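You operate a simulated robot arm through the tools that you are given. There is no shell and no other tool. Be economical: measure what you need, move in short steps, check, and stop when the job is done.

You are at the controls of a simulated two-armed robot. One attempt, no reset.

## Task
On the door side of the work table, fold the teal towel in half, so that its two long edges meet.

Only the result counts: the job must be done as asked and must still hold three seconds after the hand-in. Knocking over, shifting, dropping, spilling or breaking anything else fails it. Flat cloth is picked up by pressing the open fingertips on it (5 to 10 N) and closing them slowly along it; thin cloth reads only 2 to 8 mm in the jaws.

## Robot
Two 6-joint arms with two-finger grippers on one trunk, on a base that drives. Base frame: it is fixed to the floor where the robot stands at the start and does not move with it; the origin is under the middle of the robot, x ahead of it, y to its left, z up; the surface under the hand at the start is at about z = 780. Units: mm, degrees, N and s.
The left shoulder is at the start at [30, 178, 913], the right one opposite. With the tool pointing down near the work surface each hand reaches from about 360 to 840 mm from the robot's upright axis, wherever it stands, measured 20 degrees to its own side. Places, roughly: door side of the work table [600, -700, 800]; teal towel [500, -200, 800]. Payload 2.54 kg a hand.
The tool frame of a hand sits at the grasp point between the pads (the TCP): z along the fingers, y along the line on which they close. The tips reach 30 mm beyond it. The gripper opens to 116 mm. The gripper's body begins 95 mm behind the TCP.
Orientation is that of the tool frame in the base frame, as a unit quaternion [x, y, z, w]. With the fingers straight down and closing along the base's y, the tool's x points along the base's -x, its y along +y and its z along -z.

## Interface
- The arms move only by the tool step_arm. It takes "left_commands", "right_commands" or both (then of equal length, played together; a hand with none holds still); each is a list of rows, each a list of 7 numbers: the shift along the base's x, y, z in m, then the turn, a rotation vector about the base's x, y, z in degrees, then the finger opening in m, from 0 to 0.116. In form: [[tx, ty, tz, wx, wy, wz, grip], ...]. A call has 1 to 10 rows; each row shifts and turns the commanded pose from where the row before left it. Rows are played at 5 a second. More than 50 mm and 8.6 degrees between two rows, or a gripper value outside its range, and nothing of the call is played. Where a pose cannot be reached the arm comes as near as it can. A force on the tool above 40 N (or 10 N above the force at the start of the call, whichever is more), or a blocked arm, ends the call early, and 0.2 s more pass. Each finger travels about 153 mm/s and halts on what it meets, pressing with about 26 N; the grip force reading is that of the motor and also rises with nothing between the fingers. The clock runs only during rows and for 0.2 s after the last one: add rows that do not move to give the fingers time. The reply holds the time, the measured pose of the TCP, the force on the tool along the base axes, the opening and the grip force, in the units named above and with some noise, with the torque about the TCP (base axes, N m) and any sound that the robot's microphone picked up, and new pictures: "views" is both (left out), scene, wrist or none (wrist: the cameras of the hands that moved).
- Cameras (640 x 400 px; columns grow to the right, rows downward): "scene" is now at [16.8, 0.3, 1619.5]; the picture's right is [0.20, -0.98, -0.00], its down [-0.88, -0.18, -0.45] and it looks along [0.44, 0.09, -0.90] (base axes); focal length 260 px, centre (320, 200). "left" rides on the left gripper at [69, 15, -122] in its tool frame; the picture's right is [-0.21, 0.98, 0.00], its down [-0.83, -0.18, -0.53] and it looks along [-0.52, -0.11, 0.85] (tool axes); focal length 251 px, centre (320, 200). "right" rides on the right gripper at [69, -15, -122] in its tool frame; the picture's right is [0.21, 0.98, 0.00], its down [-0.83, 0.18, -0.53] and it looks along [-0.52, 0.11, 0.85] (tool axes); focal length 251 px, centre (320, 200). There is no depth. A picture from a camera that has moved, and an enlarged one, comes with that camera's place and axes in the base frame and with its lens. The place of the scene camera against the robot may be out by one fixed shift of up to 25 mm in any direction.
- lift_body(by): slides the trunk up (or, below 0, down) by that many mm; the arms and the scene camera ride with it, the base frame stays. It gives what a move gives, with no picture.
- roll_base(legs): drives the robot by 1 to 6 legs, each [ahead, left, turn to the left] in mm, mm and degrees, along the robot's own axes; the way and the turn of a leg run together, so that a leg with both is an arc; at most 1500 mm and 180 degrees a leg. The arms and the cameras ride along, it lands a little off, and it stops where it bumps. It gives what a move gives, and a new picture of the scene camera.
- aim_head(pan, tilt): turns the head with the scene camera to pan (to the left, within 143 degrees either way) and tilt (down, from -29 to 69), counted from straight ahead of the robot. It gives what a move gives, and a new picture of the scene camera.
- close_up(camera, box): a new picture of the part [left, top, right, bottom] of that camera's present view, enlarged. It takes no simulated time.
- job_done(): hands the job in; it is judged then, once.

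Work in short steps. Places have to be worked out from the pictures, the camera data and where the tool is seen: move nearer, look again, correct. Check each grasp and each placing, and mend what went wrong. You have 120 turns and 260 pictures in all, those below and enlarged ones among them. Open the grippers and draw the arms clear of the work before you hand the job in, unless the task says otherwise; then end with one line.

The tools are called after ">>>" as a command line: name --argument value ..., lists and objects as JSON in quotes. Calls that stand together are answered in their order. step_arm: Moves the arms, as the interface text tells. Its arguments: {"type":"object","properties":{"left_commands":{"type":"array"},"right_commands":{"type":"array"},"views":{"type":"string","enum":["both","scene","wrist","none"]}},"required":[]} The other tools are called the same way: lift_body (by) slides the trunk up or down; roll_base (legs) drives the base; aim_head (pan, tilt) turns the head that bears the scene camera; close_up (camera, box) takes an enlarged picture of a part of a camera's view; job_done () hands the job in.

At the start:

```text
t: 0.0
left_tool_pos: [425.7, 60.4, 961.0]
left_tool_rot: [0.0, 1.0, -0.001, 0.0]
left_force: [0.2, -0.5, -0.9]
left_moment: [0.01, -0.02, 0.0]
left_gripper_width: 115.9
left_grasp_force: 0.0
right_tool_pos: [342.4, -357.8, 973.5]
right_tool_rot: [0.0, 1.0, 0.0, 0.0]
right_force: [-0.4, 0.9, 0.4]
right_moment: [-0.01, -0.02, -0.01]
right_gripper_width: 116.0
right_grasp_force: 0.1
trunk travel left (down, up): [-125.0, 415.0]
robot x, y, heading: [1.4, -0.9, 0.1]
head pan, tilt: [11.6, 63.6]
```

scene: 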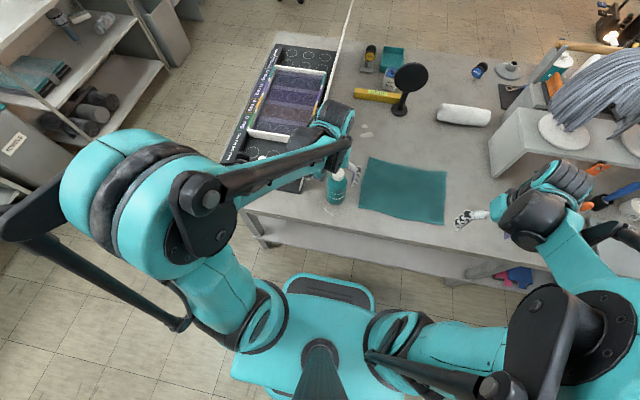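
right: 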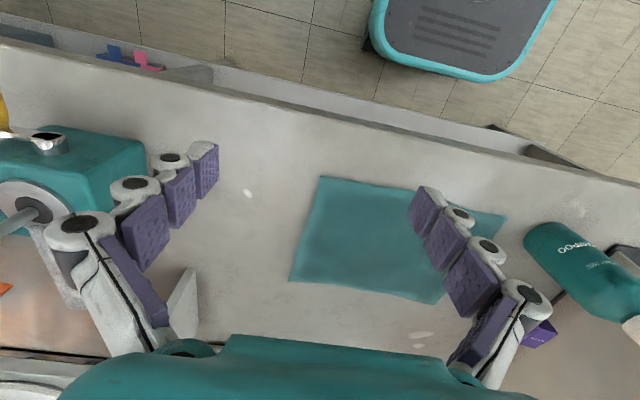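
left: 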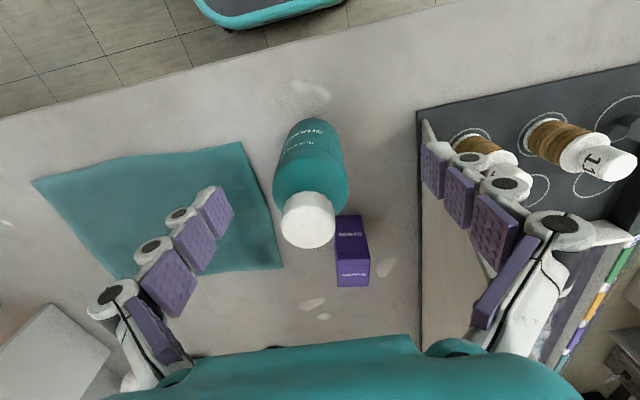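

The towel appears to cover about x 420–648, y -60 to -360, with its long edges along y. I'll look to the right to see what the "door side" of the table is.

>>> aim_head --pan -40 --tilt 45

>>> close_up --camera "scene" --box '[0, 0, 640, 400]'

```text
t: 1.2
left_tool_pos: [425.3, 60.0, 959.2]
left_tool_rot: [0.0, 1.0, 0.0, 0.0]
left_force: [0.1, -0.1, 1.2]
left_moment: [0.0, 0.02, 0.01]
left_gripper_width: 116.2
left_grasp_force: 0.1
right_tool_pos: [343.8, -358.4, 974.0]
right_tool_rot: [0.0, 1.0, 0.0, 0.0]
right_force: [-0.3, -0.1, -0.7]
right_moment: [0.0, -0.02, 0.0]
right_gripper_width: 116.1
right_grasp_force: 0.0
trunk travel left (down, up): [-125.0, 415.0]
robot x, y, heading: [-1.8, -1.2, 0.2]
head pan, tilt: [-40.0, 45.0]
camera scene: at [17.9, -64.5, 1643.0], right [-0.64, -0.77, 0.0], down [-0.54, 0.45, -0.71], along [0.54, -0.45, -0.71], focal length 260 px, centre (320, 200)
```

scene: 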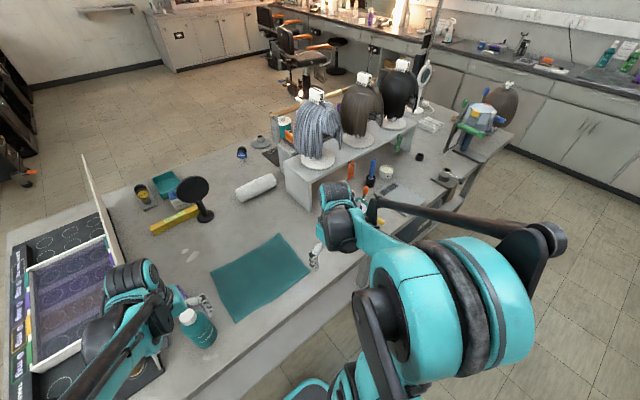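

```text
1.00 times, centred on (320, 200) of scene (not enlarged: the box is as wide or as high as the picture)
camera zoom: at [17.9, -64.5, 1643.0], right [-0.64, -0.77, 0.0], down [-0.54, 0.45, -0.71], along [0.54, -0.45, -0.71], focal length 260 px, centre (320, 200)
```

zoom: 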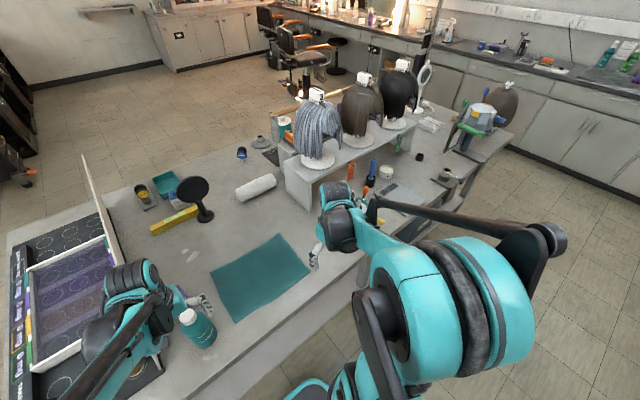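

Only one teal towel is on this table. The wrist views place its corners at about (431,-340), (436,-43), (653,-350) and (659,-50). The shampoo bottle at about (441,48) is tall and sits under the left hand, so I'll raise the left hand first, then move both hands above the ends of the near long edge.

>>> step_arm --left_commands '[[0, 0, 0.04, 0, 0, 0, 0.116], [0, 0, 0.04, 0, 0, 0, 0.116], [0, 0, 0.04, 0, 0, 0, 0.116], [0.004, -0.04, 0, 0, 0, 0, 0.116], [0.004, -0.04, 0, 0, 0, 0, 0.08], [0.004, -0.04, 0, 0, 0, 0, 0.06], [0.003, -0.025, 0, 0, 0, 0, 0.05], [0, 0, 0, 0, 0, 0, 0.05]]' --right_commands '[[0.02, 0.01, 0, 0, 0, 0, 0.116], [0.02, 0.01, 0, 0, 0, 0, 0.1], [0.02, 0.01, 0, 0, 0, 0, 0.08], [0.02, 0.01, -0.01, 0, 0, 0, 0.06], [0.014, 0.01, -0.02, 0, 0, 0, 0.05], [0, 0, -0.02, 0, 0, 0, 0.05], [0, 0, -0.02, 0, 0, 0, 0.05], [0, 0, 0, 0, 0, 0, 0.05]]' --views "both"

>>> aim_head --pan -10 --tilt 60

```text
t: 3.0
left_tool_pos: [440.9, -85.3, 1081.1]
left_tool_rot: [0.0, 1.0, 0.0, 0.0]
left_force: [0.7, -0.3, 0.4]
left_moment: [-0.01, -0.03, 0.03]
left_gripper_width: 50.1
left_grasp_force: 0.2
right_tool_pos: [436.4, -308.5, 904.6]
right_tool_rot: [0.0, 1.0, 0.0, 0.0]
right_force: [0.0, -1.2, -0.5]
right_moment: [-0.03, 0.0, 0.01]
right_gripper_width: 50.0
right_grasp_force: 0.0
trunk travel left (down, up): [-125.0, 415.0]
robot x, y, heading: [0.2, -2.1, -0.2]
head pan, tilt: [-40.0, 45.0]
camera scene: at [17.5, -64.3, 1643.0], right [-0.64, -0.77, 0.0], down [-0.54, 0.45, -0.71], along [0.54, -0.45, -0.71], focal length 260 px, centre (320, 200)
camera right: at [367.6, -323.9, 1026.2], right [-0.21, 0.98, 0.0], down [0.83, 0.18, 0.53], along [0.52, 0.11, -0.85], focal length 251 px, centre (320, 200)
camera left: at [371.3, -70.2, 1202.3], right [0.21, 0.98, 0.0], down [0.83, -0.18, 0.53], along [0.52, -0.11, -0.85], focal length 251 px, centre (320, 200)
```

scene: 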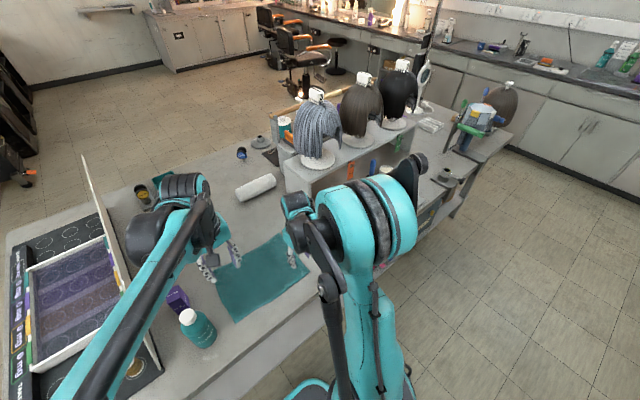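
right: 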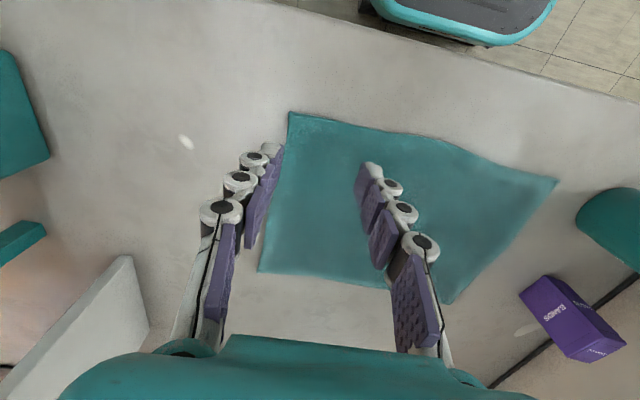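
left: 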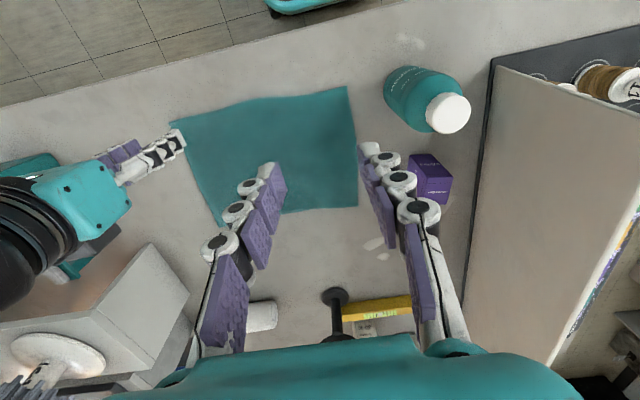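

```text
t: 4.0
left_tool_pos: [441.8, -83.8, 1079.5]
left_tool_rot: [-0.001, 1.0, 0.0, 0.0]
left_force: [0.3, 0.5, -0.1]
left_moment: [-0.01, -0.02, -0.01]
left_gripper_width: 50.0
left_grasp_force: 0.1
right_tool_pos: [437.5, -307.4, 903.5]
right_tool_rot: [0.0, 1.0, -0.001, 0.001]
right_force: [0.6, -0.3, -0.7]
right_moment: [0.01, 0.01, -0.01]
right_gripper_width: 49.9
right_grasp_force: 0.0
trunk travel left (down, up): [-125.0, 415.0]
robot x, y, heading: [3.4, -2.2, -0.0]
head pan, tilt: [-10.0, 60.0]
camera scene: at [21.3, -24.0, 1623.5], right [-0.17, -0.98, 0.0], down [-0.85, 0.15, -0.5], along [0.49, -0.09, -0.87], focal length 260 px, centre (320, 200)
```

scene: 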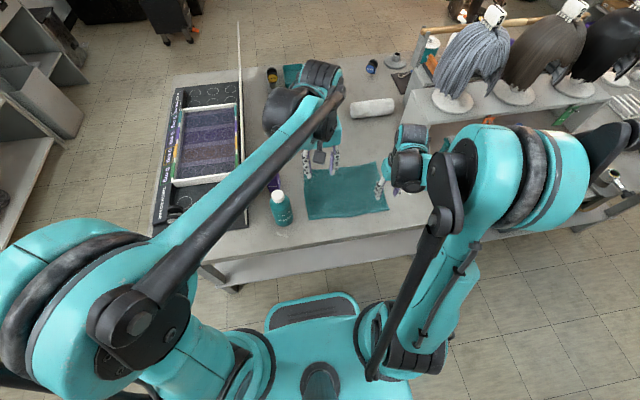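

The towel corners are confirmed and the near edge bulges slightly in the middle. I'll lower both hands to just above the cloth with 40 mm openings.

>>> step_arm --left_commands '[[-0.004, 0, -0.04, 0, 0, 0, 0.045], [0, 0, -0.04, 0, 0, 0, 0.04], [0, 0, -0.04, 0, 0, 0, 0.04], [0, 0, -0.04, 0, 0, 0, 0.04], [0, 0, -0.04, 0, 0, 0, 0.04], [0, 0, -0.03, 0, 0, 0, 0.04], [0, 0, -0.02, 0, 0, 0, 0.04], [0, 0, 0, 0, 0, 0, 0.04]]' --right_commands '[[-0.003, 0, -0.02, 0, 0, 0, 0.045], [0, 0, -0.02, 0, 0, 0, 0.04], [0, 0, -0.02, 0, 0, 0, 0.04], [0, 0, -0.01, 0, 0, 0, 0.04], [0, 0, 0, 0, 0, 0, 0.04], [0, 0, 0, 0, 0, 0, 0.04], [0, 0, 0, 0, 0, 0, 0.04], [0, 0, 0, 0, 0, 0, 0.04]]' --views "both"

```text
t: 5.8
left_tool_pos: [436.4, -84.4, 829.8]
left_tool_rot: [0.0, 1.0, 0.0, 0.0]
left_force: [0.7, 0.5, 0.3]
left_moment: [0.0, 0.02, 0.03]
left_gripper_width: 40.0
left_grasp_force: 0.0
right_tool_pos: [435.1, -307.2, 833.9]
right_tool_rot: [0.0, 1.0, 0.0, 0.0]
right_force: [1.1, -0.8, 0.0]
right_moment: [0.0, -0.01, -0.03]
right_gripper_width: 39.7
right_grasp_force: 0.0
trunk travel left (down, up): [-125.0, 415.0]
robot x, y, heading: [0.9, -1.4, -0.0]
head pan, tilt: [-10.0, 60.0]
camera scene: at [21.1, -23.8, 1623.5], right [-0.17, -0.98, 0.0], down [-0.85, 0.15, -0.5], along [0.49, -0.09, -0.87], focal length 260 px, centre (320, 200)
camera right: at [365.3, -324.4, 956.2], right [-0.21, 0.98, 0.0], down [0.83, 0.18, 0.53], along [0.52, 0.11, -0.85], focal length 251 px, centre (320, 200)
camera left: at [367.5, -69.6, 951.9], right [0.21, 0.98, 0.0], down [0.83, -0.18, 0.53], along [0.52, -0.11, -0.85], focal length 251 px, centre (320, 200)
```

scene: 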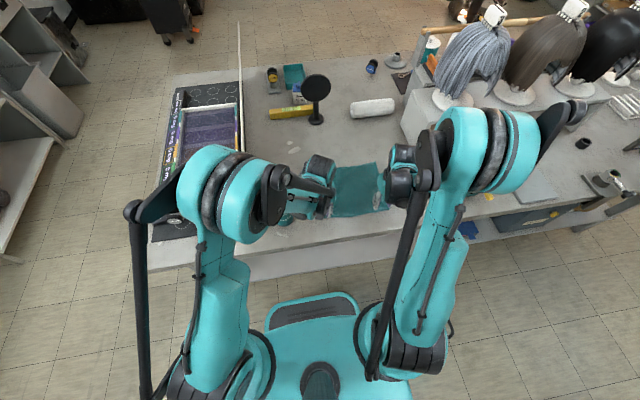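
right: 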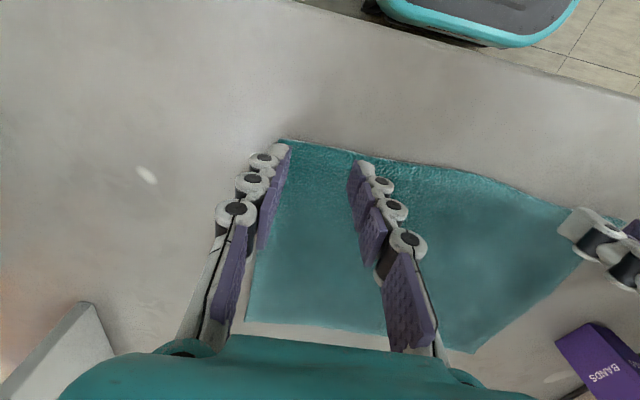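
left: 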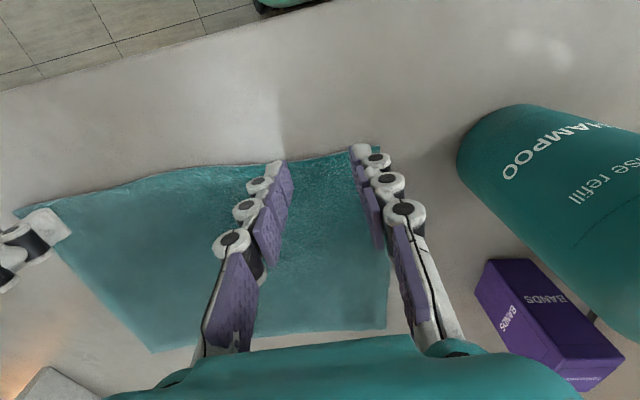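

Tips hover about 20 mm above the cloth. I'll shift the right hand 8 mm inward and ease both hands down to find contact.

>>> step_arm --left_commands '[[0, 0, -0.005, 0, 0, 0, 0.04], [0, 0, -0.005, 0, 0, 0, 0.04], [0, 0, -0.004, 0, 0, 0, 0.04], [0, 0, -0.002, 0, 0, 0, 0.04], [0, 0, 0, 0, 0, 0, 0.04]]' --right_commands '[[0, 0.008, -0.006, 0, 0, 0, 0.04], [0, 0, -0.006, 0, 0, 0, 0.04], [0, 0, -0.005, 0, 0, 0, 0.04], [0, 0, -0.003, 0, 0, 0, 0.04], [0, 0, 0, 0, 0, 0, 0.04]]' --views "none"

```text
t: 7.0
left_tool_pos: [436.1, -85.3, 813.4]
left_tool_rot: [-0.001, 1.0, -0.001, 0.001]
left_force: [0.3, 0.2, 1.4]
left_moment: [-0.02, 0.0, -0.01]
left_gripper_width: 40.0
left_grasp_force: 0.1
right_tool_pos: [434.2, -300.5, 813.9]
right_tool_rot: [0.001, 1.0, 0.0, 0.001]
right_force: [0.1, -0.1, 0.8]
right_moment: [-0.04, -0.04, -0.02]
right_gripper_width: 40.0
right_grasp_force: 0.0
trunk travel left (down, up): [-125.0, 415.0]
robot x, y, heading: [0.6, 1.7, 0.2]
head pan, tilt: [-10.0, 60.0]
```

There is no contact yet, so I'll creep down further in 1 mm rows.

>>> step_arm --left_commands '[[0, 0, -0.001, 0, 0, 0, 0.04], [0, 0, -0.001, 0, 0, 0, 0.04], [0, 0, -0.001, 0, 0, 0, 0.04], [0, 0, 0, 0, 0, 0, 0.04]]' --right_commands '[[0, 0, -0.001, 0, 0, 0, 0.04], [0, 0, -0.001, 0, 0, 0, 0.04], [0, 0, -0.001, 0, 0, 0, 0.04], [0, 0, 0, 0, 0, 0, 0.04]]' --views "none"

```text
t: 8.0
left_tool_pos: [437.3, -84.6, 812.6]
left_tool_rot: [0.0, 1.0, 0.0, 0.0]
left_force: [-0.4, -0.2, 12.7]
left_moment: [-0.08, -0.11, 0.0]
left_gripper_width: 41.1
left_grasp_force: 0.2
right_tool_pos: [432.8, -299.1, 812.4]
right_tool_rot: [0.0, 1.0, 0.0, 0.001]
right_force: [0.9, 0.2, 13.0]
right_moment: [0.05, -0.09, 0.05]
right_gripper_width: 41.5
right_grasp_force: 0.6
trunk travel left (down, up): [-125.0, 415.0]
robot x, y, heading: [-3.9, -2.5, 0.1]
head pan, tilt: [-10.0, 60.0]
```

Contact is at TCP z ≈ 812 with about 13 N, so I'll ease off slightly to stay in the 5–10 N range and close slowly.

>>> step_arm --left_commands '[[0, 0, 0.0007, 0, 0, 0, 0.038], [0, 0, 0, 0, 0, 0, 0.034], [0, 0, 0, 0, 0, 0, 0.03], [0, 0, 0, 0, 0, 0, 0.026]]' --right_commands '[[0, 0, 0.0007, 0, 0, 0, 0.038], [0, 0, 0, 0, 0, 0, 0.034], [0, 0, 0, 0, 0, 0, 0.03], [0, 0, 0, 0, 0, 0, 0.026]]' --views "wrist"

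```text
t: 8.9
left_tool_pos: [436.2, -85.2, 812.3]
left_tool_rot: [0.0, 1.0, 0.0, 0.001]
left_force: [-0.5, -0.8, 12.2]
left_moment: [-0.13, -0.08, -0.01]
left_gripper_width: 26.6
left_grasp_force: 0.0
right_tool_pos: [433.6, -297.3, 812.4]
right_tool_rot: [-0.001, 1.0, -0.001, 0.001]
right_force: [0.0, 0.4, 7.3]
right_moment: [0.08, -0.02, -0.02]
right_gripper_width: 26.1
right_grasp_force: 0.1
trunk travel left (down, up): [-125.0, 415.0]
robot x, y, heading: [1.3, 1.8, 0.0]
head pan, tilt: [-10.0, 60.0]
camera right: at [363.9, -315.7, 935.1], right [-0.21, 0.98, 0.0], down [0.83, 0.18, 0.53], along [0.52, 0.11, -0.85], focal length 251 px, centre (320, 200)
camera left: at [366.3, -69.5, 933.8], right [0.21, 0.98, 0.0], down [0.83, -0.18, 0.53], along [0.52, -0.11, -0.85], focal length 251 px, centre (320, 200)
```

right: 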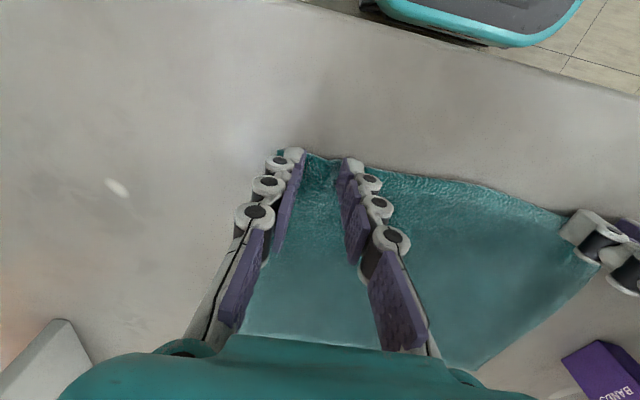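
left: 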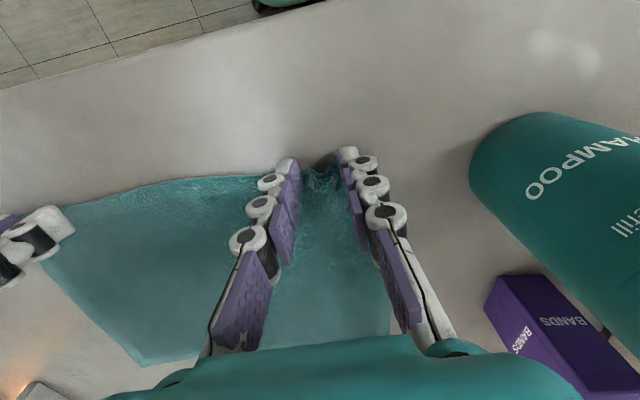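

The cloth is buckling between the fingers on both sides, so I'll keep closing slowly.

>>> step_arm --left_commands '[[0, 0, 0.0003, 0, 0, 0, 0.022], [0, 0, 0, 0, 0, 0, 0.018], [0, 0, 0, 0, 0, 0, 0.014], [0, 0, 0, 0, 0, 0, 0.01], [0, 0, 0, 0, 0, 0, 0.006], [0, 0, 0, 0, 0, 0, 0.002], [0, 0, 0, 0, 0, 0, 0.0], [0, 0, 0, 0, 0, 0, 0.0]]' --right_commands '[[0, 0, 0, 0, 0, 0, 0.022], [0, 0, 0, 0, 0, 0, 0.018], [0, 0, 0, 0, 0, 0, 0.014], [0, 0, 0, 0, 0, 0, 0.01], [0, 0, 0, 0, 0, 0, 0.006], [0, 0, 0, 0, 0, 0, 0.002], [0, 0, 0, 0, 0, 0, 0.0], [0, 0, 0, 0, 0, 0, 0.0]]' --views "wrist"

```text
t: 10.8
left_tool_pos: [436.0, -85.4, 812.3]
left_tool_rot: [0.0, 1.0, 0.0, 0.0]
left_force: [0.3, -5.8, 0.8]
left_moment: [-0.16, 0.03, -0.05]
left_gripper_width: 5.5
left_grasp_force: 25.8
right_tool_pos: [434.2, -299.0, 812.3]
right_tool_rot: [0.0, 1.0, -0.001, 0.0]
right_force: [0.1, 6.9, 2.5]
right_moment: [0.23, -0.04, -0.01]
right_gripper_width: 3.4
right_grasp_force: 26.2
trunk travel left (down, up): [-125.0, 415.0]
robot x, y, heading: [0.1, 2.8, -0.0]
head pan, tilt: [-10.0, 60.0]
camera right: at [364.7, -315.6, 934.6], right [-0.21, 0.98, 0.0], down [0.83, 0.18, 0.53], along [0.52, 0.12, -0.85], focal length 251 px, centre (320, 200)
camera left: at [367.0, -69.8, 933.8], right [0.21, 0.98, 0.0], down [0.83, -0.18, 0.53], along [0.52, -0.12, -0.85], focal length 251 px, centre (320, 200)
```

right: 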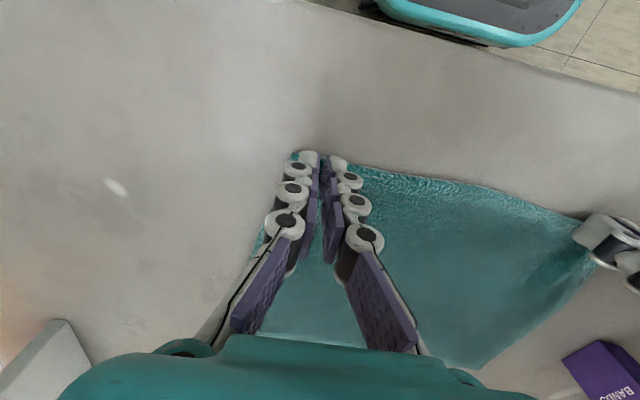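
left: 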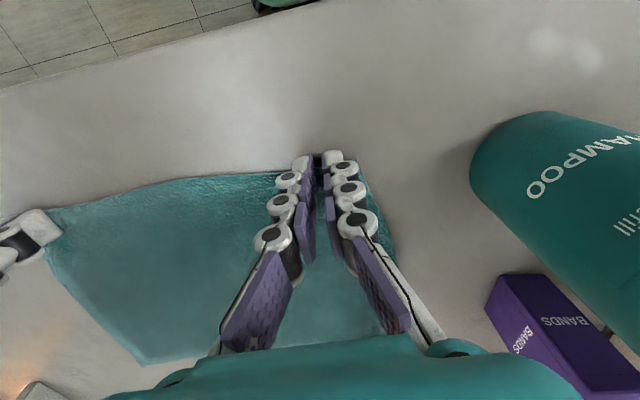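

Both jaws hold cloth (5.5 and 3.4 mm), with about 6 N of tension between the hands. I'll lift 30 mm while bringing each hand in a few mm, then check.

>>> step_arm --left_commands '[[0, -0.003, 0.005, 0, 0, 0, 0], [0, -0.002, 0.01, 0, 0, 0, 0], [0, 0, 0.015, 0, 0, 0, 0], [0.005, 0, 0.02, 0, 0, 0, 0], [0, 0, 0, 0, 0, 0, 0]]' --right_commands '[[0, 0.003, 0.005, 0, 0, 0, 0], [0, 0.002, 0.01, 0, 0, 0, 0], [0, 0, 0.015, 0, 0, 0, 0], [0.005, 0, 0.02, 0, 0, 0, 0], [0, 0, 0, 0, 0, 0, 0]]' --views "both"

```text
t: 11.9
left_tool_pos: [441.4, -89.3, 861.8]
left_tool_rot: [-0.001, 1.0, -0.001, 0.0]
left_force: [0.6, 0.0, -0.2]
left_moment: [0.0, -0.01, -0.03]
left_gripper_width: 4.7
left_grasp_force: 26.3
right_tool_pos: [440.1, -293.5, 862.7]
right_tool_rot: [0.001, 1.0, 0.0, 0.0]
right_force: [0.2, 0.2, 0.0]
right_moment: [0.01, 0.02, 0.0]
right_gripper_width: 3.2
right_grasp_force: 25.7
trunk travel left (down, up): [-125.0, 415.0]
robot x, y, heading: [0.8, -3.0, 0.1]
head pan, tilt: [-10.0, 60.0]
camera scene: at [21.6, -24.1, 1623.5], right [-0.17, -0.98, 0.0], down [-0.85, 0.15, -0.5], along [0.49, -0.09, -0.87], focal length 260 px, centre (320, 200)
camera right: at [369.8, -310.9, 984.4], right [-0.21, 0.98, 0.0], down [0.83, 0.18, 0.53], along [0.52, 0.11, -0.85], focal length 251 px, centre (320, 200)
camera left: at [373.0, -74.6, 983.6], right [0.21, 0.98, 0.0], down [0.83, -0.18, 0.53], along [0.52, -0.11, -0.85], focal length 251 px, centre (320, 200)
```

scene: 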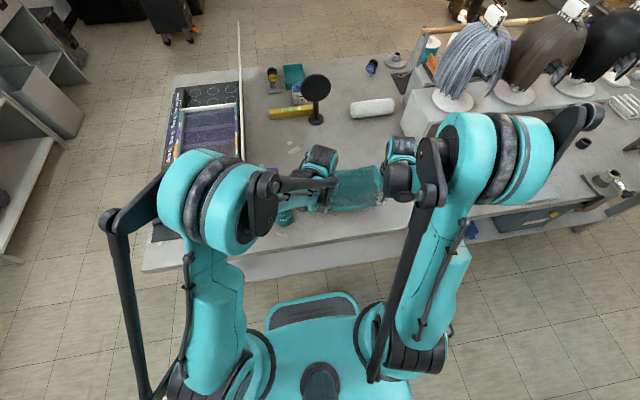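
right: 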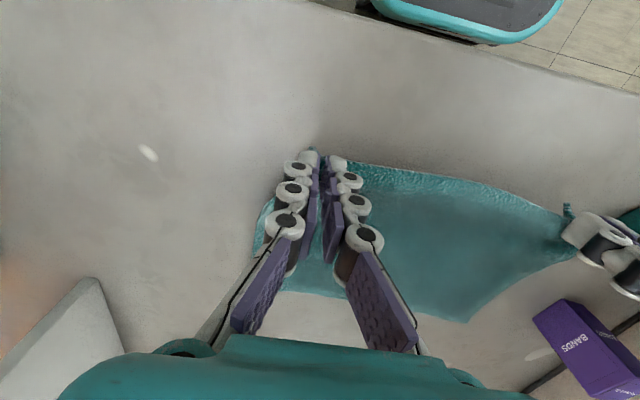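
left: 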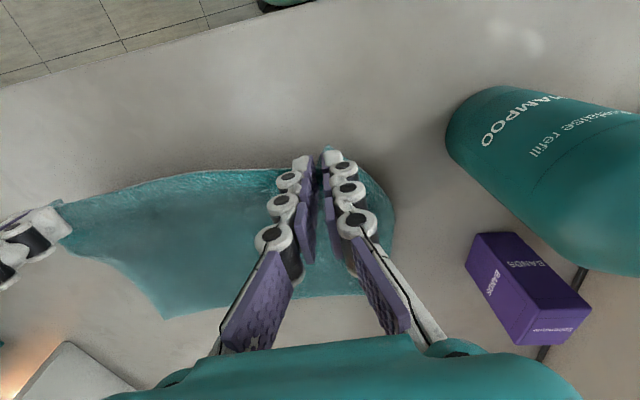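

The edge is held at both spots. The far edge slipped slightly towards the robot, so I'll advance forward as I lift to keep slack in the cloth.

>>> step_arm --left_commands '[[0.025, 0, 0.01, 0, 0, 0, 0], [0.025, 0, 0.01, 0, 0, 0, 0], [0.025, 0, 0.01, 0, 0, 0, 0], [0.025, 0, 0.01, 0, 0, 0, 0], [0, 0, 0, 0, 0, 0, 0]]' --right_commands '[[0.025, 0, 0.01, 0, 0, 0, 0], [0.025, 0, 0.01, 0, 0, 0, 0], [0.025, 0, 0.01, 0, 0, 0, 0], [0.025, 0, 0.01, 0, 0, 0, 0], [0, 0, 0, 0, 0, 0, 0]]' --views "both"

```text
t: 13.2
left_tool_pos: [542.0, -88.0, 901.7]
left_tool_rot: [0.0, 1.0, 0.0, 0.0]
left_force: [-0.4, -0.6, -1.0]
left_moment: [0.0, 0.0, 0.01]
left_gripper_width: 4.5
left_grasp_force: 25.8
right_tool_pos: [539.0, -294.7, 903.0]
right_tool_rot: [-0.001, 1.0, 0.001, 0.001]
right_force: [-0.5, 0.6, -0.1]
right_moment: [-0.03, -0.04, 0.02]
right_gripper_width: 3.3
right_grasp_force: 26.2
trunk travel left (down, up): [-125.0, 415.0]
robot x, y, heading: [-0.4, 2.7, -0.0]
head pan, tilt: [-10.0, 60.0]
camera scene: at [20.7, -23.9, 1623.5], right [-0.17, -0.98, 0.0], down [-0.85, 0.15, -0.5], along [0.49, -0.09, -0.87], focal length 260 px, centre (320, 200)
camera right: at [469.0, -311.1, 1024.5], right [-0.21, 0.98, 0.0], down [0.83, 0.18, 0.53], along [0.52, 0.11, -0.85], focal length 251 px, centre (320, 200)
camera left: at [472.7, -74.3, 1023.7], right [0.21, 0.98, 0.0], down [0.83, -0.18, 0.53], along [0.52, -0.11, -0.85], focal length 251 px, centre (320, 200)
```

scene: 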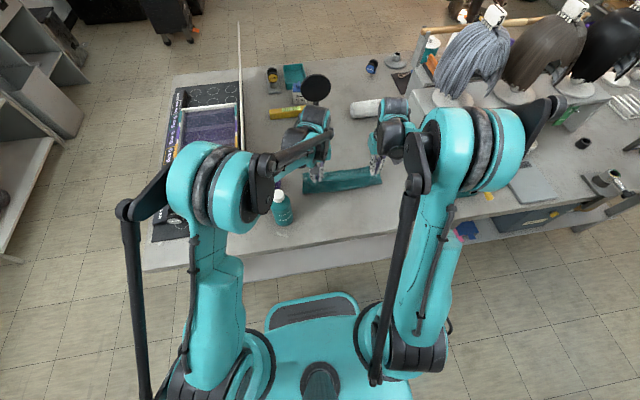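
right: 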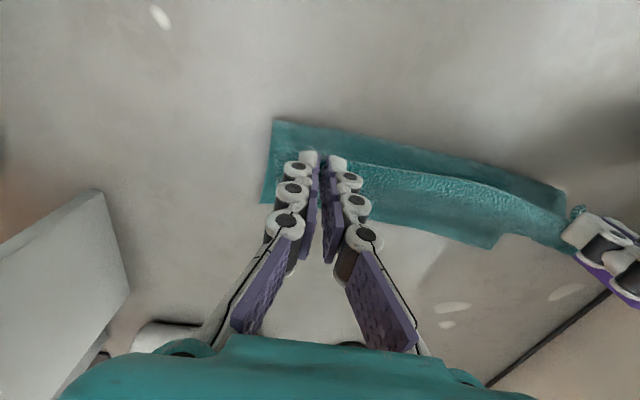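
left: 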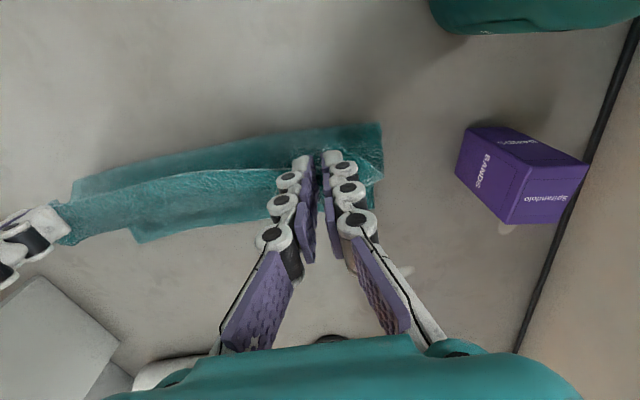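

The fold is forming: the crease is near x≈542 and the far edge is at about 640. I'll advance along an arc towards the far edge, tilting the hands 25° so the edge tucks less.

>>> step_arm --left_commands '[[0.025, 0, -0.003, 0, 5, 0, 0], [0.022, 0, -0.006, 0, 5, 0, 0], [0.018, 0, -0.01, 0, 5, 0, 0], [0.016, 0, -0.012, 0, 5, 0, 0], [0.012, 0, -0.014, 0, 5, 0, 0], [0, 0, 0, 0, 0, 0, 0]]' --right_commands '[[0.025, 0, -0.003, 0, 5, 0, 0], [0.022, 0, -0.006, 0, 5, 0, 0], [0.018, 0, -0.01, 0, 5, 0, 0], [0.016, 0, -0.012, 0, 5, 0, 0], [0.012, 0, -0.014, 0, 5, 0, 0], [0, 0, 0, 0, 0, 0, 0]]' --views "both"

```text
t: 14.6
left_tool_pos: [632.7, -89.6, 857.9]
left_tool_rot: [-0.001, 0.976, -0.001, -0.216]
left_force: [0.4, -0.3, 0.2]
left_moment: [0.01, -0.03, 0.0]
left_gripper_width: 4.7
left_grasp_force: 26.5
right_tool_pos: [630.8, -294.9, 857.6]
right_tool_rot: [0.0, 0.976, 0.0, -0.217]
right_force: [-0.3, -0.4, -0.7]
right_moment: [0.03, -0.04, -0.01]
right_gripper_width: 3.5
right_grasp_force: 26.3
trunk travel left (down, up): [-125.0, 415.0]
robot x, y, heading: [-3.2, -1.6, -0.1]
head pan, tilt: [-10.0, 60.0]
camera scene: at [19.7, -23.6, 1623.7], right [-0.17, -0.98, 0.0], down [-0.85, 0.15, -0.5], along [0.49, -0.09, -0.87], focal length 260 px, centre (320, 200)
camera right: at [620.4, -311.3, 997.5], right [-0.19, 0.98, 0.09], down [0.97, 0.18, 0.13], along [0.12, 0.11, -0.99], focal length 251 px, centre (320, 200)
camera left: at [622.3, -73.9, 997.8], right [0.19, 0.98, -0.09], down [0.97, -0.18, 0.13], along [0.12, -0.11, -0.99], focal length 251 px, centre (320, 200)
```

scene: 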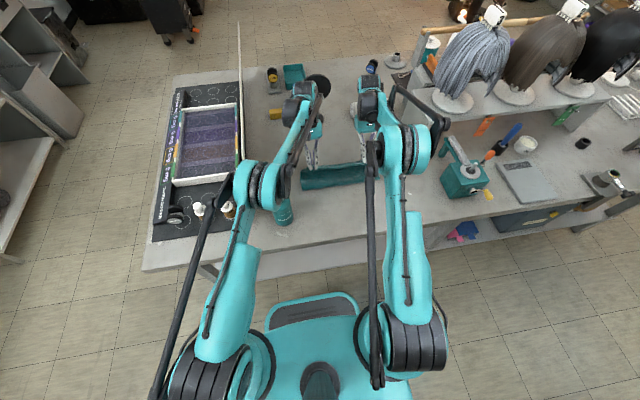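
right: 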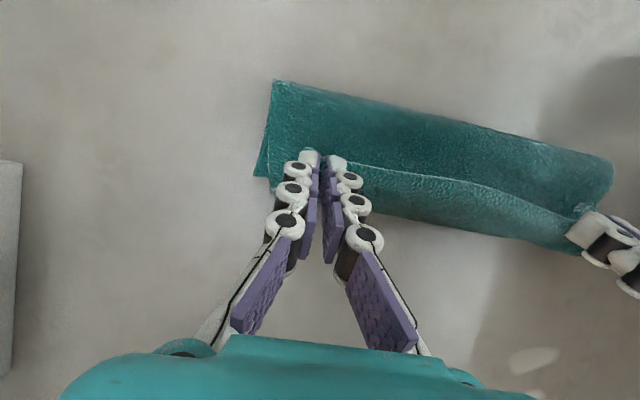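
left: 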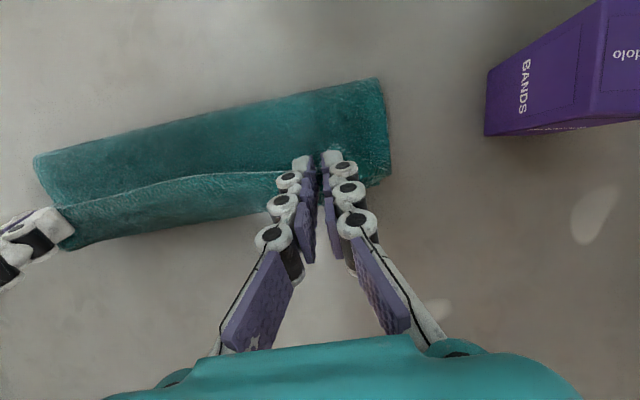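

The held edge is above the far edge at tip height of about 50 mm, with some belly in the top layer. I'll lower gently to near contact.

>>> step_arm --left_commands '[[0.006, 0, -0.012, 0, 0, 0, 0], [0.004, 0, -0.012, 0, 0, 0, 0], [0.002, 0, -0.01, 0, 0, 0, 0], [0, 0, -0.006, 0, 0, 0, 0], [0, 0, 0, 0, 0, 0, 0]]' --right_commands '[[0.006, 0, -0.012, 0, 0, 0, 0], [0.004, 0, -0.012, 0, 0, 0, 0], [0.002, 0, -0.01, 0, 0, 0, 0], [0, 0, -0.006, 0, 0, 0, 0], [0, 0, 0, 0, 0, 0, 0]]' --views "both"

```text
t: 15.8
left_tool_pos: [645.6, -89.6, 817.1]
left_tool_rot: [0.0, 0.976, 0.0, -0.216]
left_force: [-0.8, -0.5, 3.8]
left_moment: [-0.02, 0.0, -0.04]
left_gripper_width: 4.7
left_grasp_force: 26.0
right_tool_pos: [644.8, -295.2, 816.0]
right_tool_rot: [0.0, 0.976, 0.0, -0.216]
right_force: [0.6, -0.3, 1.5]
right_moment: [0.01, -0.03, 0.0]
right_gripper_width: 3.2
right_grasp_force: 26.0
trunk travel left (down, up): [-125.0, 415.0]
robot x, y, heading: [0.4, 0.4, 0.0]
head pan, tilt: [-10.0, 60.0]
camera scene: at [20.9, -23.8, 1623.6], right [-0.17, -0.98, 0.0], down [-0.85, 0.15, -0.5], along [0.49, -0.09, -0.87], focal length 260 px, centre (320, 200)
camera right: at [633.1, -311.0, 956.9], right [-0.19, 0.98, 0.09], down [0.97, 0.18, 0.13], along [0.12, 0.11, -0.99], focal length 251 px, centre (320, 200)
camera left: at [635.1, -74.2, 956.9], right [0.19, 0.98, -0.09], down [0.97, -0.18, 0.13], along [0.12, -0.11, -0.99], focal length 251 px, centre (320, 200)
```

scene: 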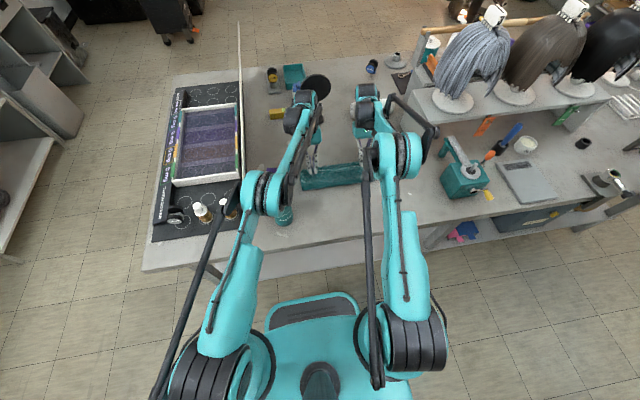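
right: 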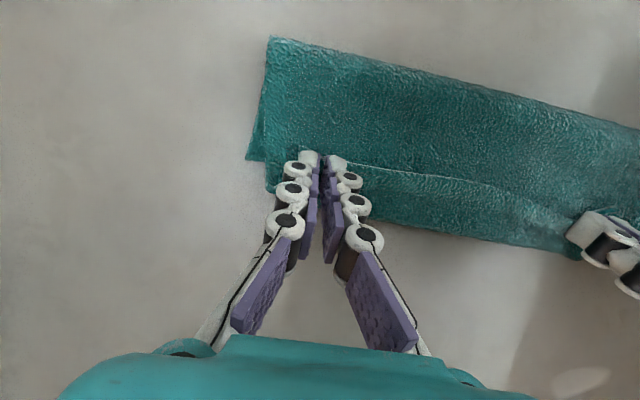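
left: 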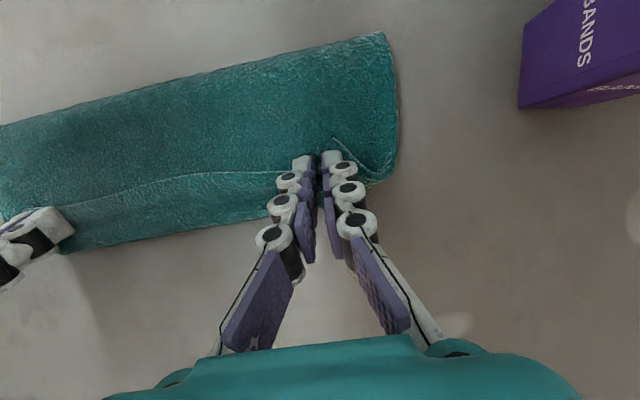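

The top layer is too slack: the crease is at 558 instead of about 528, and the excess is curling past the far edge. I'll reverse up and back until the cloth hangs nearly straight from the midline, then repeat the arc with the cloth taut.

>>> step_arm --left_commands '[[-0.01, 0, 0.03, 0, 0, 0, 0], [-0.02, 0, 0.03, 0, 0, 0, 0], [-0.028, 0, 0.022, 0, 0, 0, 0], [-0.028, 0, 0.013, 0, 0, 0, 0], [-0.024, 0, 0.008, 0, 0, 0, 0], [0, 0, 0, 0, 0, 0, 0]]' --right_commands '[[-0.01, 0, 0.03, 0, 0, 0, 0], [-0.02, 0, 0.03, 0, 0, 0, 0], [-0.028, 0, 0.022, 0, 0, 0, 0], [-0.028, 0, 0.013, 0, 0, 0, 0], [-0.024, 0, 0.008, 0, 0, 0, 0], [0, 0, 0, 0, 0, 0, 0]]' --views "both"

```text
t: 17.1
left_tool_pos: [536.7, -90.5, 918.8]
left_tool_rot: [-0.001, 0.976, -0.001, -0.217]
left_force: [-0.3, 0.0, 0.4]
left_moment: [-0.02, 0.02, -0.03]
left_gripper_width: 4.9
left_grasp_force: 25.9
right_tool_pos: [536.2, -295.6, 918.7]
right_tool_rot: [0.0, 0.976, 0.0, -0.217]
right_force: [1.0, -0.5, -0.1]
right_moment: [0.0, 0.02, 0.04]
right_gripper_width: 3.2
right_grasp_force: 26.0
trunk travel left (down, up): [-125.0, 415.0]
robot x, y, heading: [0.4, 5.1, 0.0]
head pan, tilt: [-10.0, 60.0]
camera scene: at [22.6, -24.0, 1623.4], right [-0.17, -0.98, 0.0], down [-0.85, 0.15, -0.5], along [0.49, -0.09, -0.87], focal length 260 px, centre (320, 200)
camera right: at [524.3, -311.7, 1059.8], right [-0.19, 0.98, 0.09], down [0.97, 0.18, 0.13], along [0.11, 0.11, -0.99], focal length 251 px, centre (320, 200)
camera left: at [525.9, -74.4, 1058.9], right [0.19, 0.98, -0.09], down [0.97, -0.18, 0.13], along [0.11, -0.11, -0.99], focal length 251 px, centre (320, 200)
```

scene: 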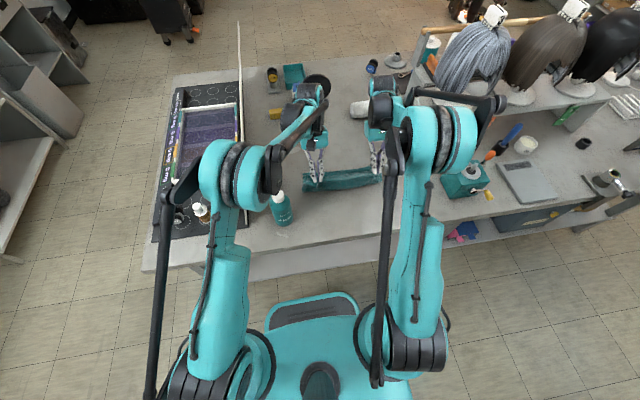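
right: 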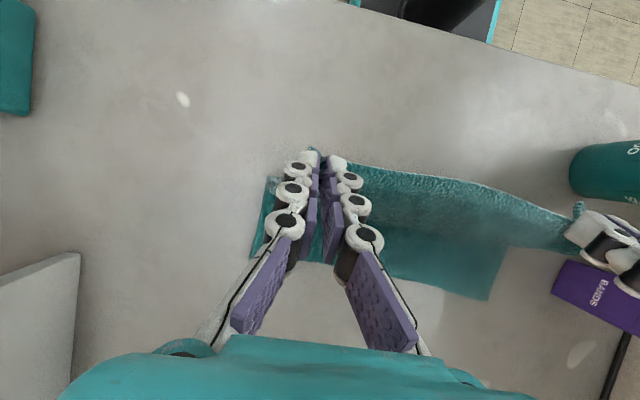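
left: 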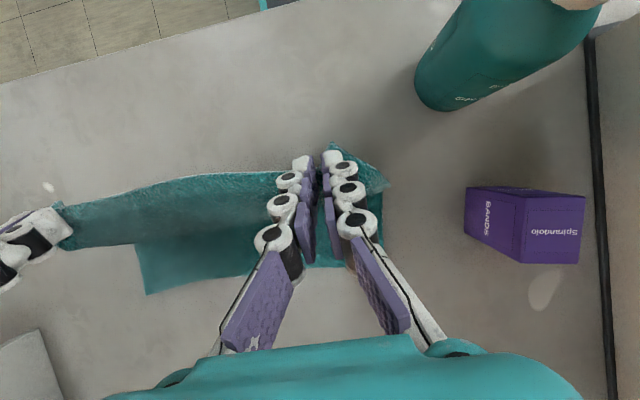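

The crease is still at about 545 against a target of about 527. I'll raise another 15 mm and move back a little.

>>> step_arm --left_commands '[[-0.006, 0, 0.008, 0, 0, 0, 0], [-0.006, 0, 0.008, 0, 0, 0, 0], [-0.004, 0, 0.004, 0, 0, 0, 0], [0, 0, 0, 0, 0, 0, 0]]' --right_commands '[[-0.006, 0, 0.008, 0, 0, 0, 0], [-0.006, 0, 0.008, 0, 0, 0, 0], [-0.004, 0, 0.004, 0, 0, 0, 0], [0, 0, 0, 0, 0, 0, 0]]' --views "wrist"

```text
t: 18.1
left_tool_pos: [519.9, -89.6, 939.2]
left_tool_rot: [-0.001, 0.976, 0.0, -0.216]
left_force: [-0.3, 0.4, 0.5]
left_moment: [-0.01, -0.02, -0.01]
left_gripper_width: 4.9
left_grasp_force: 26.1
right_tool_pos: [518.2, -295.1, 940.6]
right_tool_rot: [-0.001, 0.976, -0.001, -0.216]
right_force: [0.1, 0.0, 0.3]
right_moment: [0.04, -0.01, 0.0]
right_gripper_width: 3.2
right_grasp_force: 25.7
trunk travel left (down, up): [-125.0, 415.0]
robot x, y, heading: [3.8, -0.0, -0.0]
head pan, tilt: [-10.0, 60.0]
camera right: at [507.2, -311.4, 1080.1], right [-0.19, 0.98, 0.09], down [0.97, 0.18, 0.13], along [0.11, 0.11, -0.99], focal length 251 px, centre (320, 200)
camera left: at [509.1, -74.9, 1079.4], right [0.19, 0.98, -0.09], down [0.97, -0.18, 0.13], along [0.11, -0.11, -0.99], focal length 251 px, centre (320, 200)
```

right: 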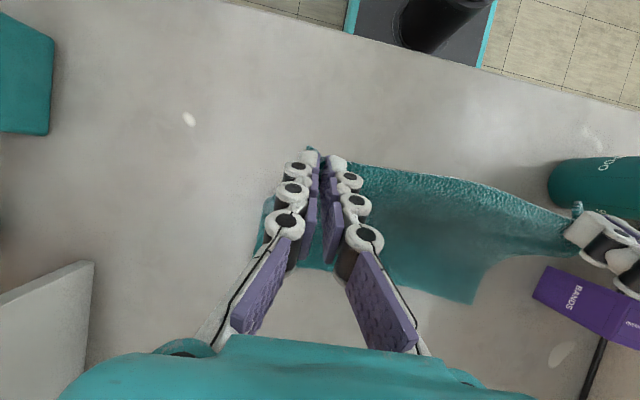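
left: 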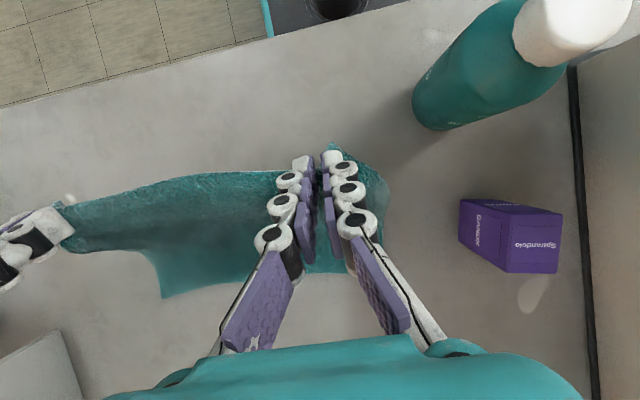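

The cloth now hangs taut with the far edge unmoved (x≈634–640). I'll sweep a taut arc with increasing tilt.

>>> step_arm --left_commands '[[0.02, 0, -0.004, 0, 2.5, 0, 0], [0.02, 0, -0.005, 0, 2.5, 0, 0], [0.016, 0, -0.009, 0, 2.5, 0, 0], [0.016, 0, -0.009, 0, 2.5, 0, 0], [0.0125, 0, -0.015, 0, 2.5, 0, 0], [0.0125, 0, -0.015, 0, 2.5, 0, 0], [0.014, 0, -0.032, 0, 5, 0, 0], [0, 0, 0, 0, 0, 0, 0]]' --right_commands '[[0.02, 0, -0.004, 0, 2.5, 0, 0], [0.02, 0, -0.005, 0, 2.5, 0, 0], [0.016, 0, -0.009, 0, 2.5, 0, 0], [0.016, 0, -0.009, 0, 2.5, 0, 0], [0.0125, 0, -0.015, 0, 2.5, 0, 0], [0.0125, 0, -0.015, 0, 2.5, 0, 0], [0.014, 0, -0.032, 0, 5, 0, 0], [0, 0, 0, 0, 0, 0, 0]]' --views "both"

```text
t: 19.9
left_tool_pos: [602.2, -145.2, 860.2]
left_tool_rot: [-0.017, 0.964, -0.045, -0.263]
left_force: [0.2, 0.6, 0.4]
left_moment: [0.0, -0.02, 0.0]
left_gripper_width: 4.8
left_grasp_force: 25.7
left hand out of reach, approached as far as the arm can: row 2, 3, 4, 5, 6, 7
right_tool_pos: [623.3, -328.9, 849.7]
right_tool_rot: [-0.011, 0.973, -0.028, -0.229]
right_force: [0.0, 0.4, 0.9]
right_moment: [0.02, -0.01, 0.0]
right_gripper_width: 3.3
right_grasp_force: 25.8
right hand out of reach, approached as far as the arm can: row 2, 3, 4, 5, 6, 7
trunk travel left (down, up): [-125.0, 415.0]
robot x, y, heading: [-3.5, -2.6, 0.1]
head pan, tilt: [-10.0, 60.0]
camera scene: at [20.6, -23.6, 1623.6], right [-0.17, -0.98, 0.0], down [-0.85, 0.15, -0.5], along [0.49, -0.09, -0.87], focal length 260 px, centre (320, 200)
camera right: at [615.9, -338.8, 991.7], right [-0.23, 0.97, 0.05], down [0.97, 0.22, 0.1], along [0.09, 0.07, -0.99], focal length 251 px, centre (320, 200)
camera left: at [603.3, -119.7, 999.9], right [0.13, 0.97, -0.18], down [0.99, -0.12, 0.05], along [0.03, -0.19, -0.98], focal length 251 px, centre (320, 200)
```

scene: 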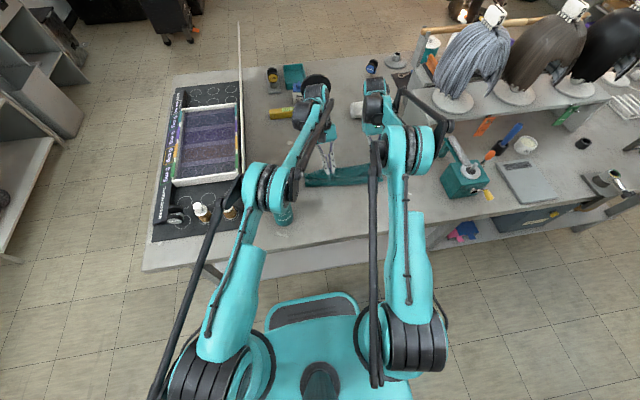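
right: 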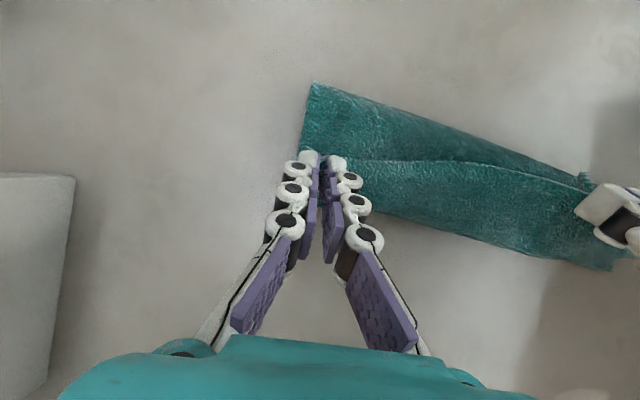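
left: 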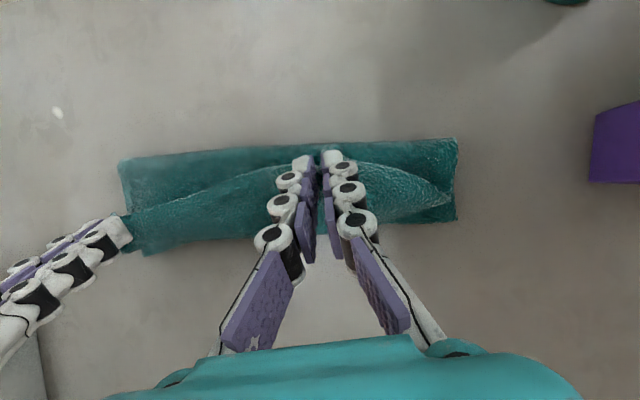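

The tilt exceeded the wrist limits and the hands shifted sideways. I'll undo the extra tilt and see where the commanded pose lands.

>>> step_arm --left_commands '[[0, 0, 0, 0, -7, 0, 0], [0, 0, 0, 0, -7, 0, 0], [0, 0, 0, 0, -6, 0, 0], [0, 0, 0, 0, 0, 0, 0]]' --right_commands '[[0, 0, 0, 0, -7, 0, 0], [0, 0, 0, 0, -7, 0, 0], [0, 0, 0, 0, -6, 0, 0], [0, 0, 0, 0, 0, 0, 0]]' --views "wrist"

```text
t: 20.9
left_tool_pos: [604.2, -146.0, 861.5]
left_tool_rot: [-0.009, 0.995, -0.047, -0.091]
left_force: [-0.2, 0.2, -0.5]
left_moment: [-0.01, 0.03, -0.05]
left_gripper_width: 4.5
left_grasp_force: 25.7
right_tool_pos: [623.6, -329.0, 850.3]
right_tool_rot: [-0.006, 0.998, -0.028, -0.057]
right_force: [0.0, -0.2, 0.1]
right_moment: [0.01, -0.01, 0.02]
right_gripper_width: 3.3
right_grasp_force: 25.5
trunk travel left (down, up): [-125.0, 415.0]
robot x, y, heading: [0.5, -1.9, 0.1]
head pan, tilt: [-10.0, 60.0]
camera right: at [568.9, -338.6, 980.2], right [-0.23, 0.97, -0.03], down [0.88, 0.22, 0.43], along [0.42, 0.07, -0.9], focal length 251 px, centre (320, 200)
camera left: at [557.6, -120.1, 991.4], right [0.18, 0.97, -0.13], down [0.91, -0.12, 0.39], along [0.36, -0.19, -0.91], focal length 251 px, centre (320, 200)
```

right: 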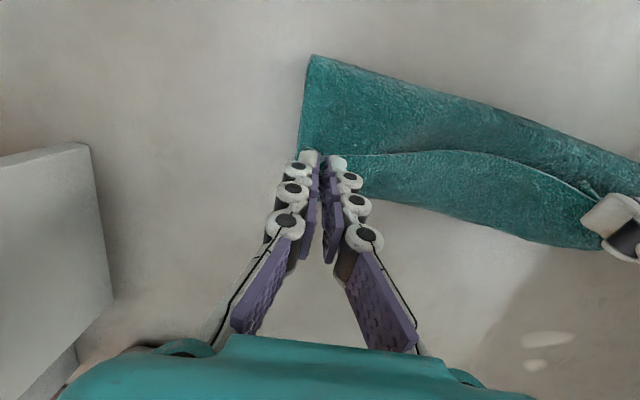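
left: 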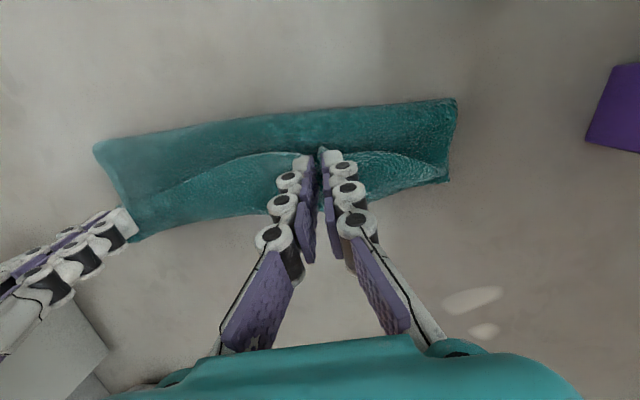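

The commanded pose was clamped, so I'll return the hands to the mid taut position at safe tilt (about 20°), restoring the side spacing and removing the stray roll.

>>> step_arm --left_commands '[[-0.004, 0.008, 0.018, 0.9, 1.6, -0.17, 0], [-0.012, 0.008, 0.015, 0.9, 1.6, -0.17, 0], [-0.016, 0.008, 0.012, 0.9, 1.6, -0.17, 0], [-0.016, 0.008, 0.01, 0.9, 1.6, -0.17, 0], [-0.018, 0.008, 0.008, 0.9, 1.6, -0.17, 0], [-0.018, 0.008, 0.007, 0.9, 1.6, -0.17, 0], [0, 0, 0, 0, 0, 0, 0]]' --right_commands '[[-0.01, 0.004, 0.023, 0.53, 2.25, -0.12, 0], [-0.016, 0.004, 0.018, 0.53, 2.25, -0.12, 0], [-0.019, 0.004, 0.013, 0.53, 2.25, -0.12, 0], [-0.019, 0.004, 0.01, 0.53, 2.25, -0.12, 0], [-0.02, 0.004, 0.009, 0.53, 2.25, -0.12, 0], [-0.02, 0.004, 0.007, 0.53, 2.25, -0.12, 0], [0, 0, 0, 0, 0, 0, 0]]' --views "wrist"

```text
t: 22.6
left_tool_pos: [520.4, -99.6, 932.1]
left_tool_rot: [-0.008, 0.985, 0.002, -0.174]
left_force: [0.0, -0.8, 0.1]
left_moment: [-0.07, 0.01, 0.03]
left_gripper_width: 4.7
left_grasp_force: 25.9
right_tool_pos: [518.8, -304.8, 929.3]
right_tool_rot: [-0.004, 0.985, 0.0, -0.174]
right_force: [1.3, 1.3, 0.4]
right_moment: [0.01, 0.0, 0.01]
right_gripper_width: 3.3
right_grasp_force: 26.1
trunk travel left (down, up): [-125.0, 415.0]
robot x, y, heading: [0.1, -0.3, 0.0]
head pan, tilt: [-10.0, 60.0]
camera right: at [495.8, -321.6, 1069.1], right [-0.21, 0.97, 0.07], down [0.96, 0.19, 0.22], along [0.2, 0.12, -0.97], focal length 251 px, centre (320, 200)
camera left: at [496.3, -84.6, 1069.0], right [0.19, 0.98, -0.07], down [0.96, -0.17, 0.22], along [0.2, -0.1, -0.97], focal length 251 px, centre (320, 200)
```

right: 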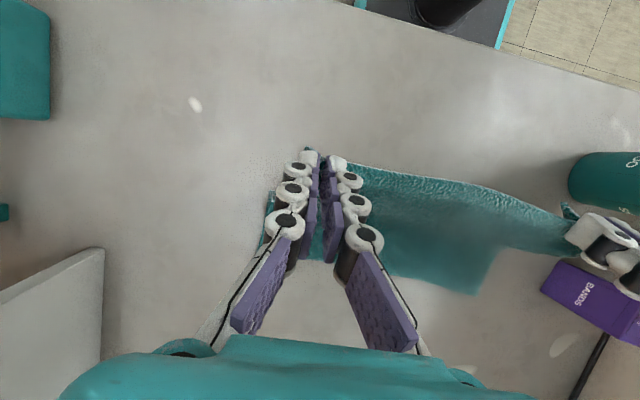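
left: 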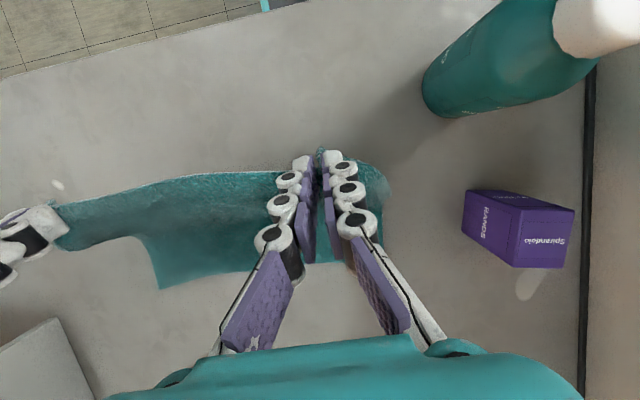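

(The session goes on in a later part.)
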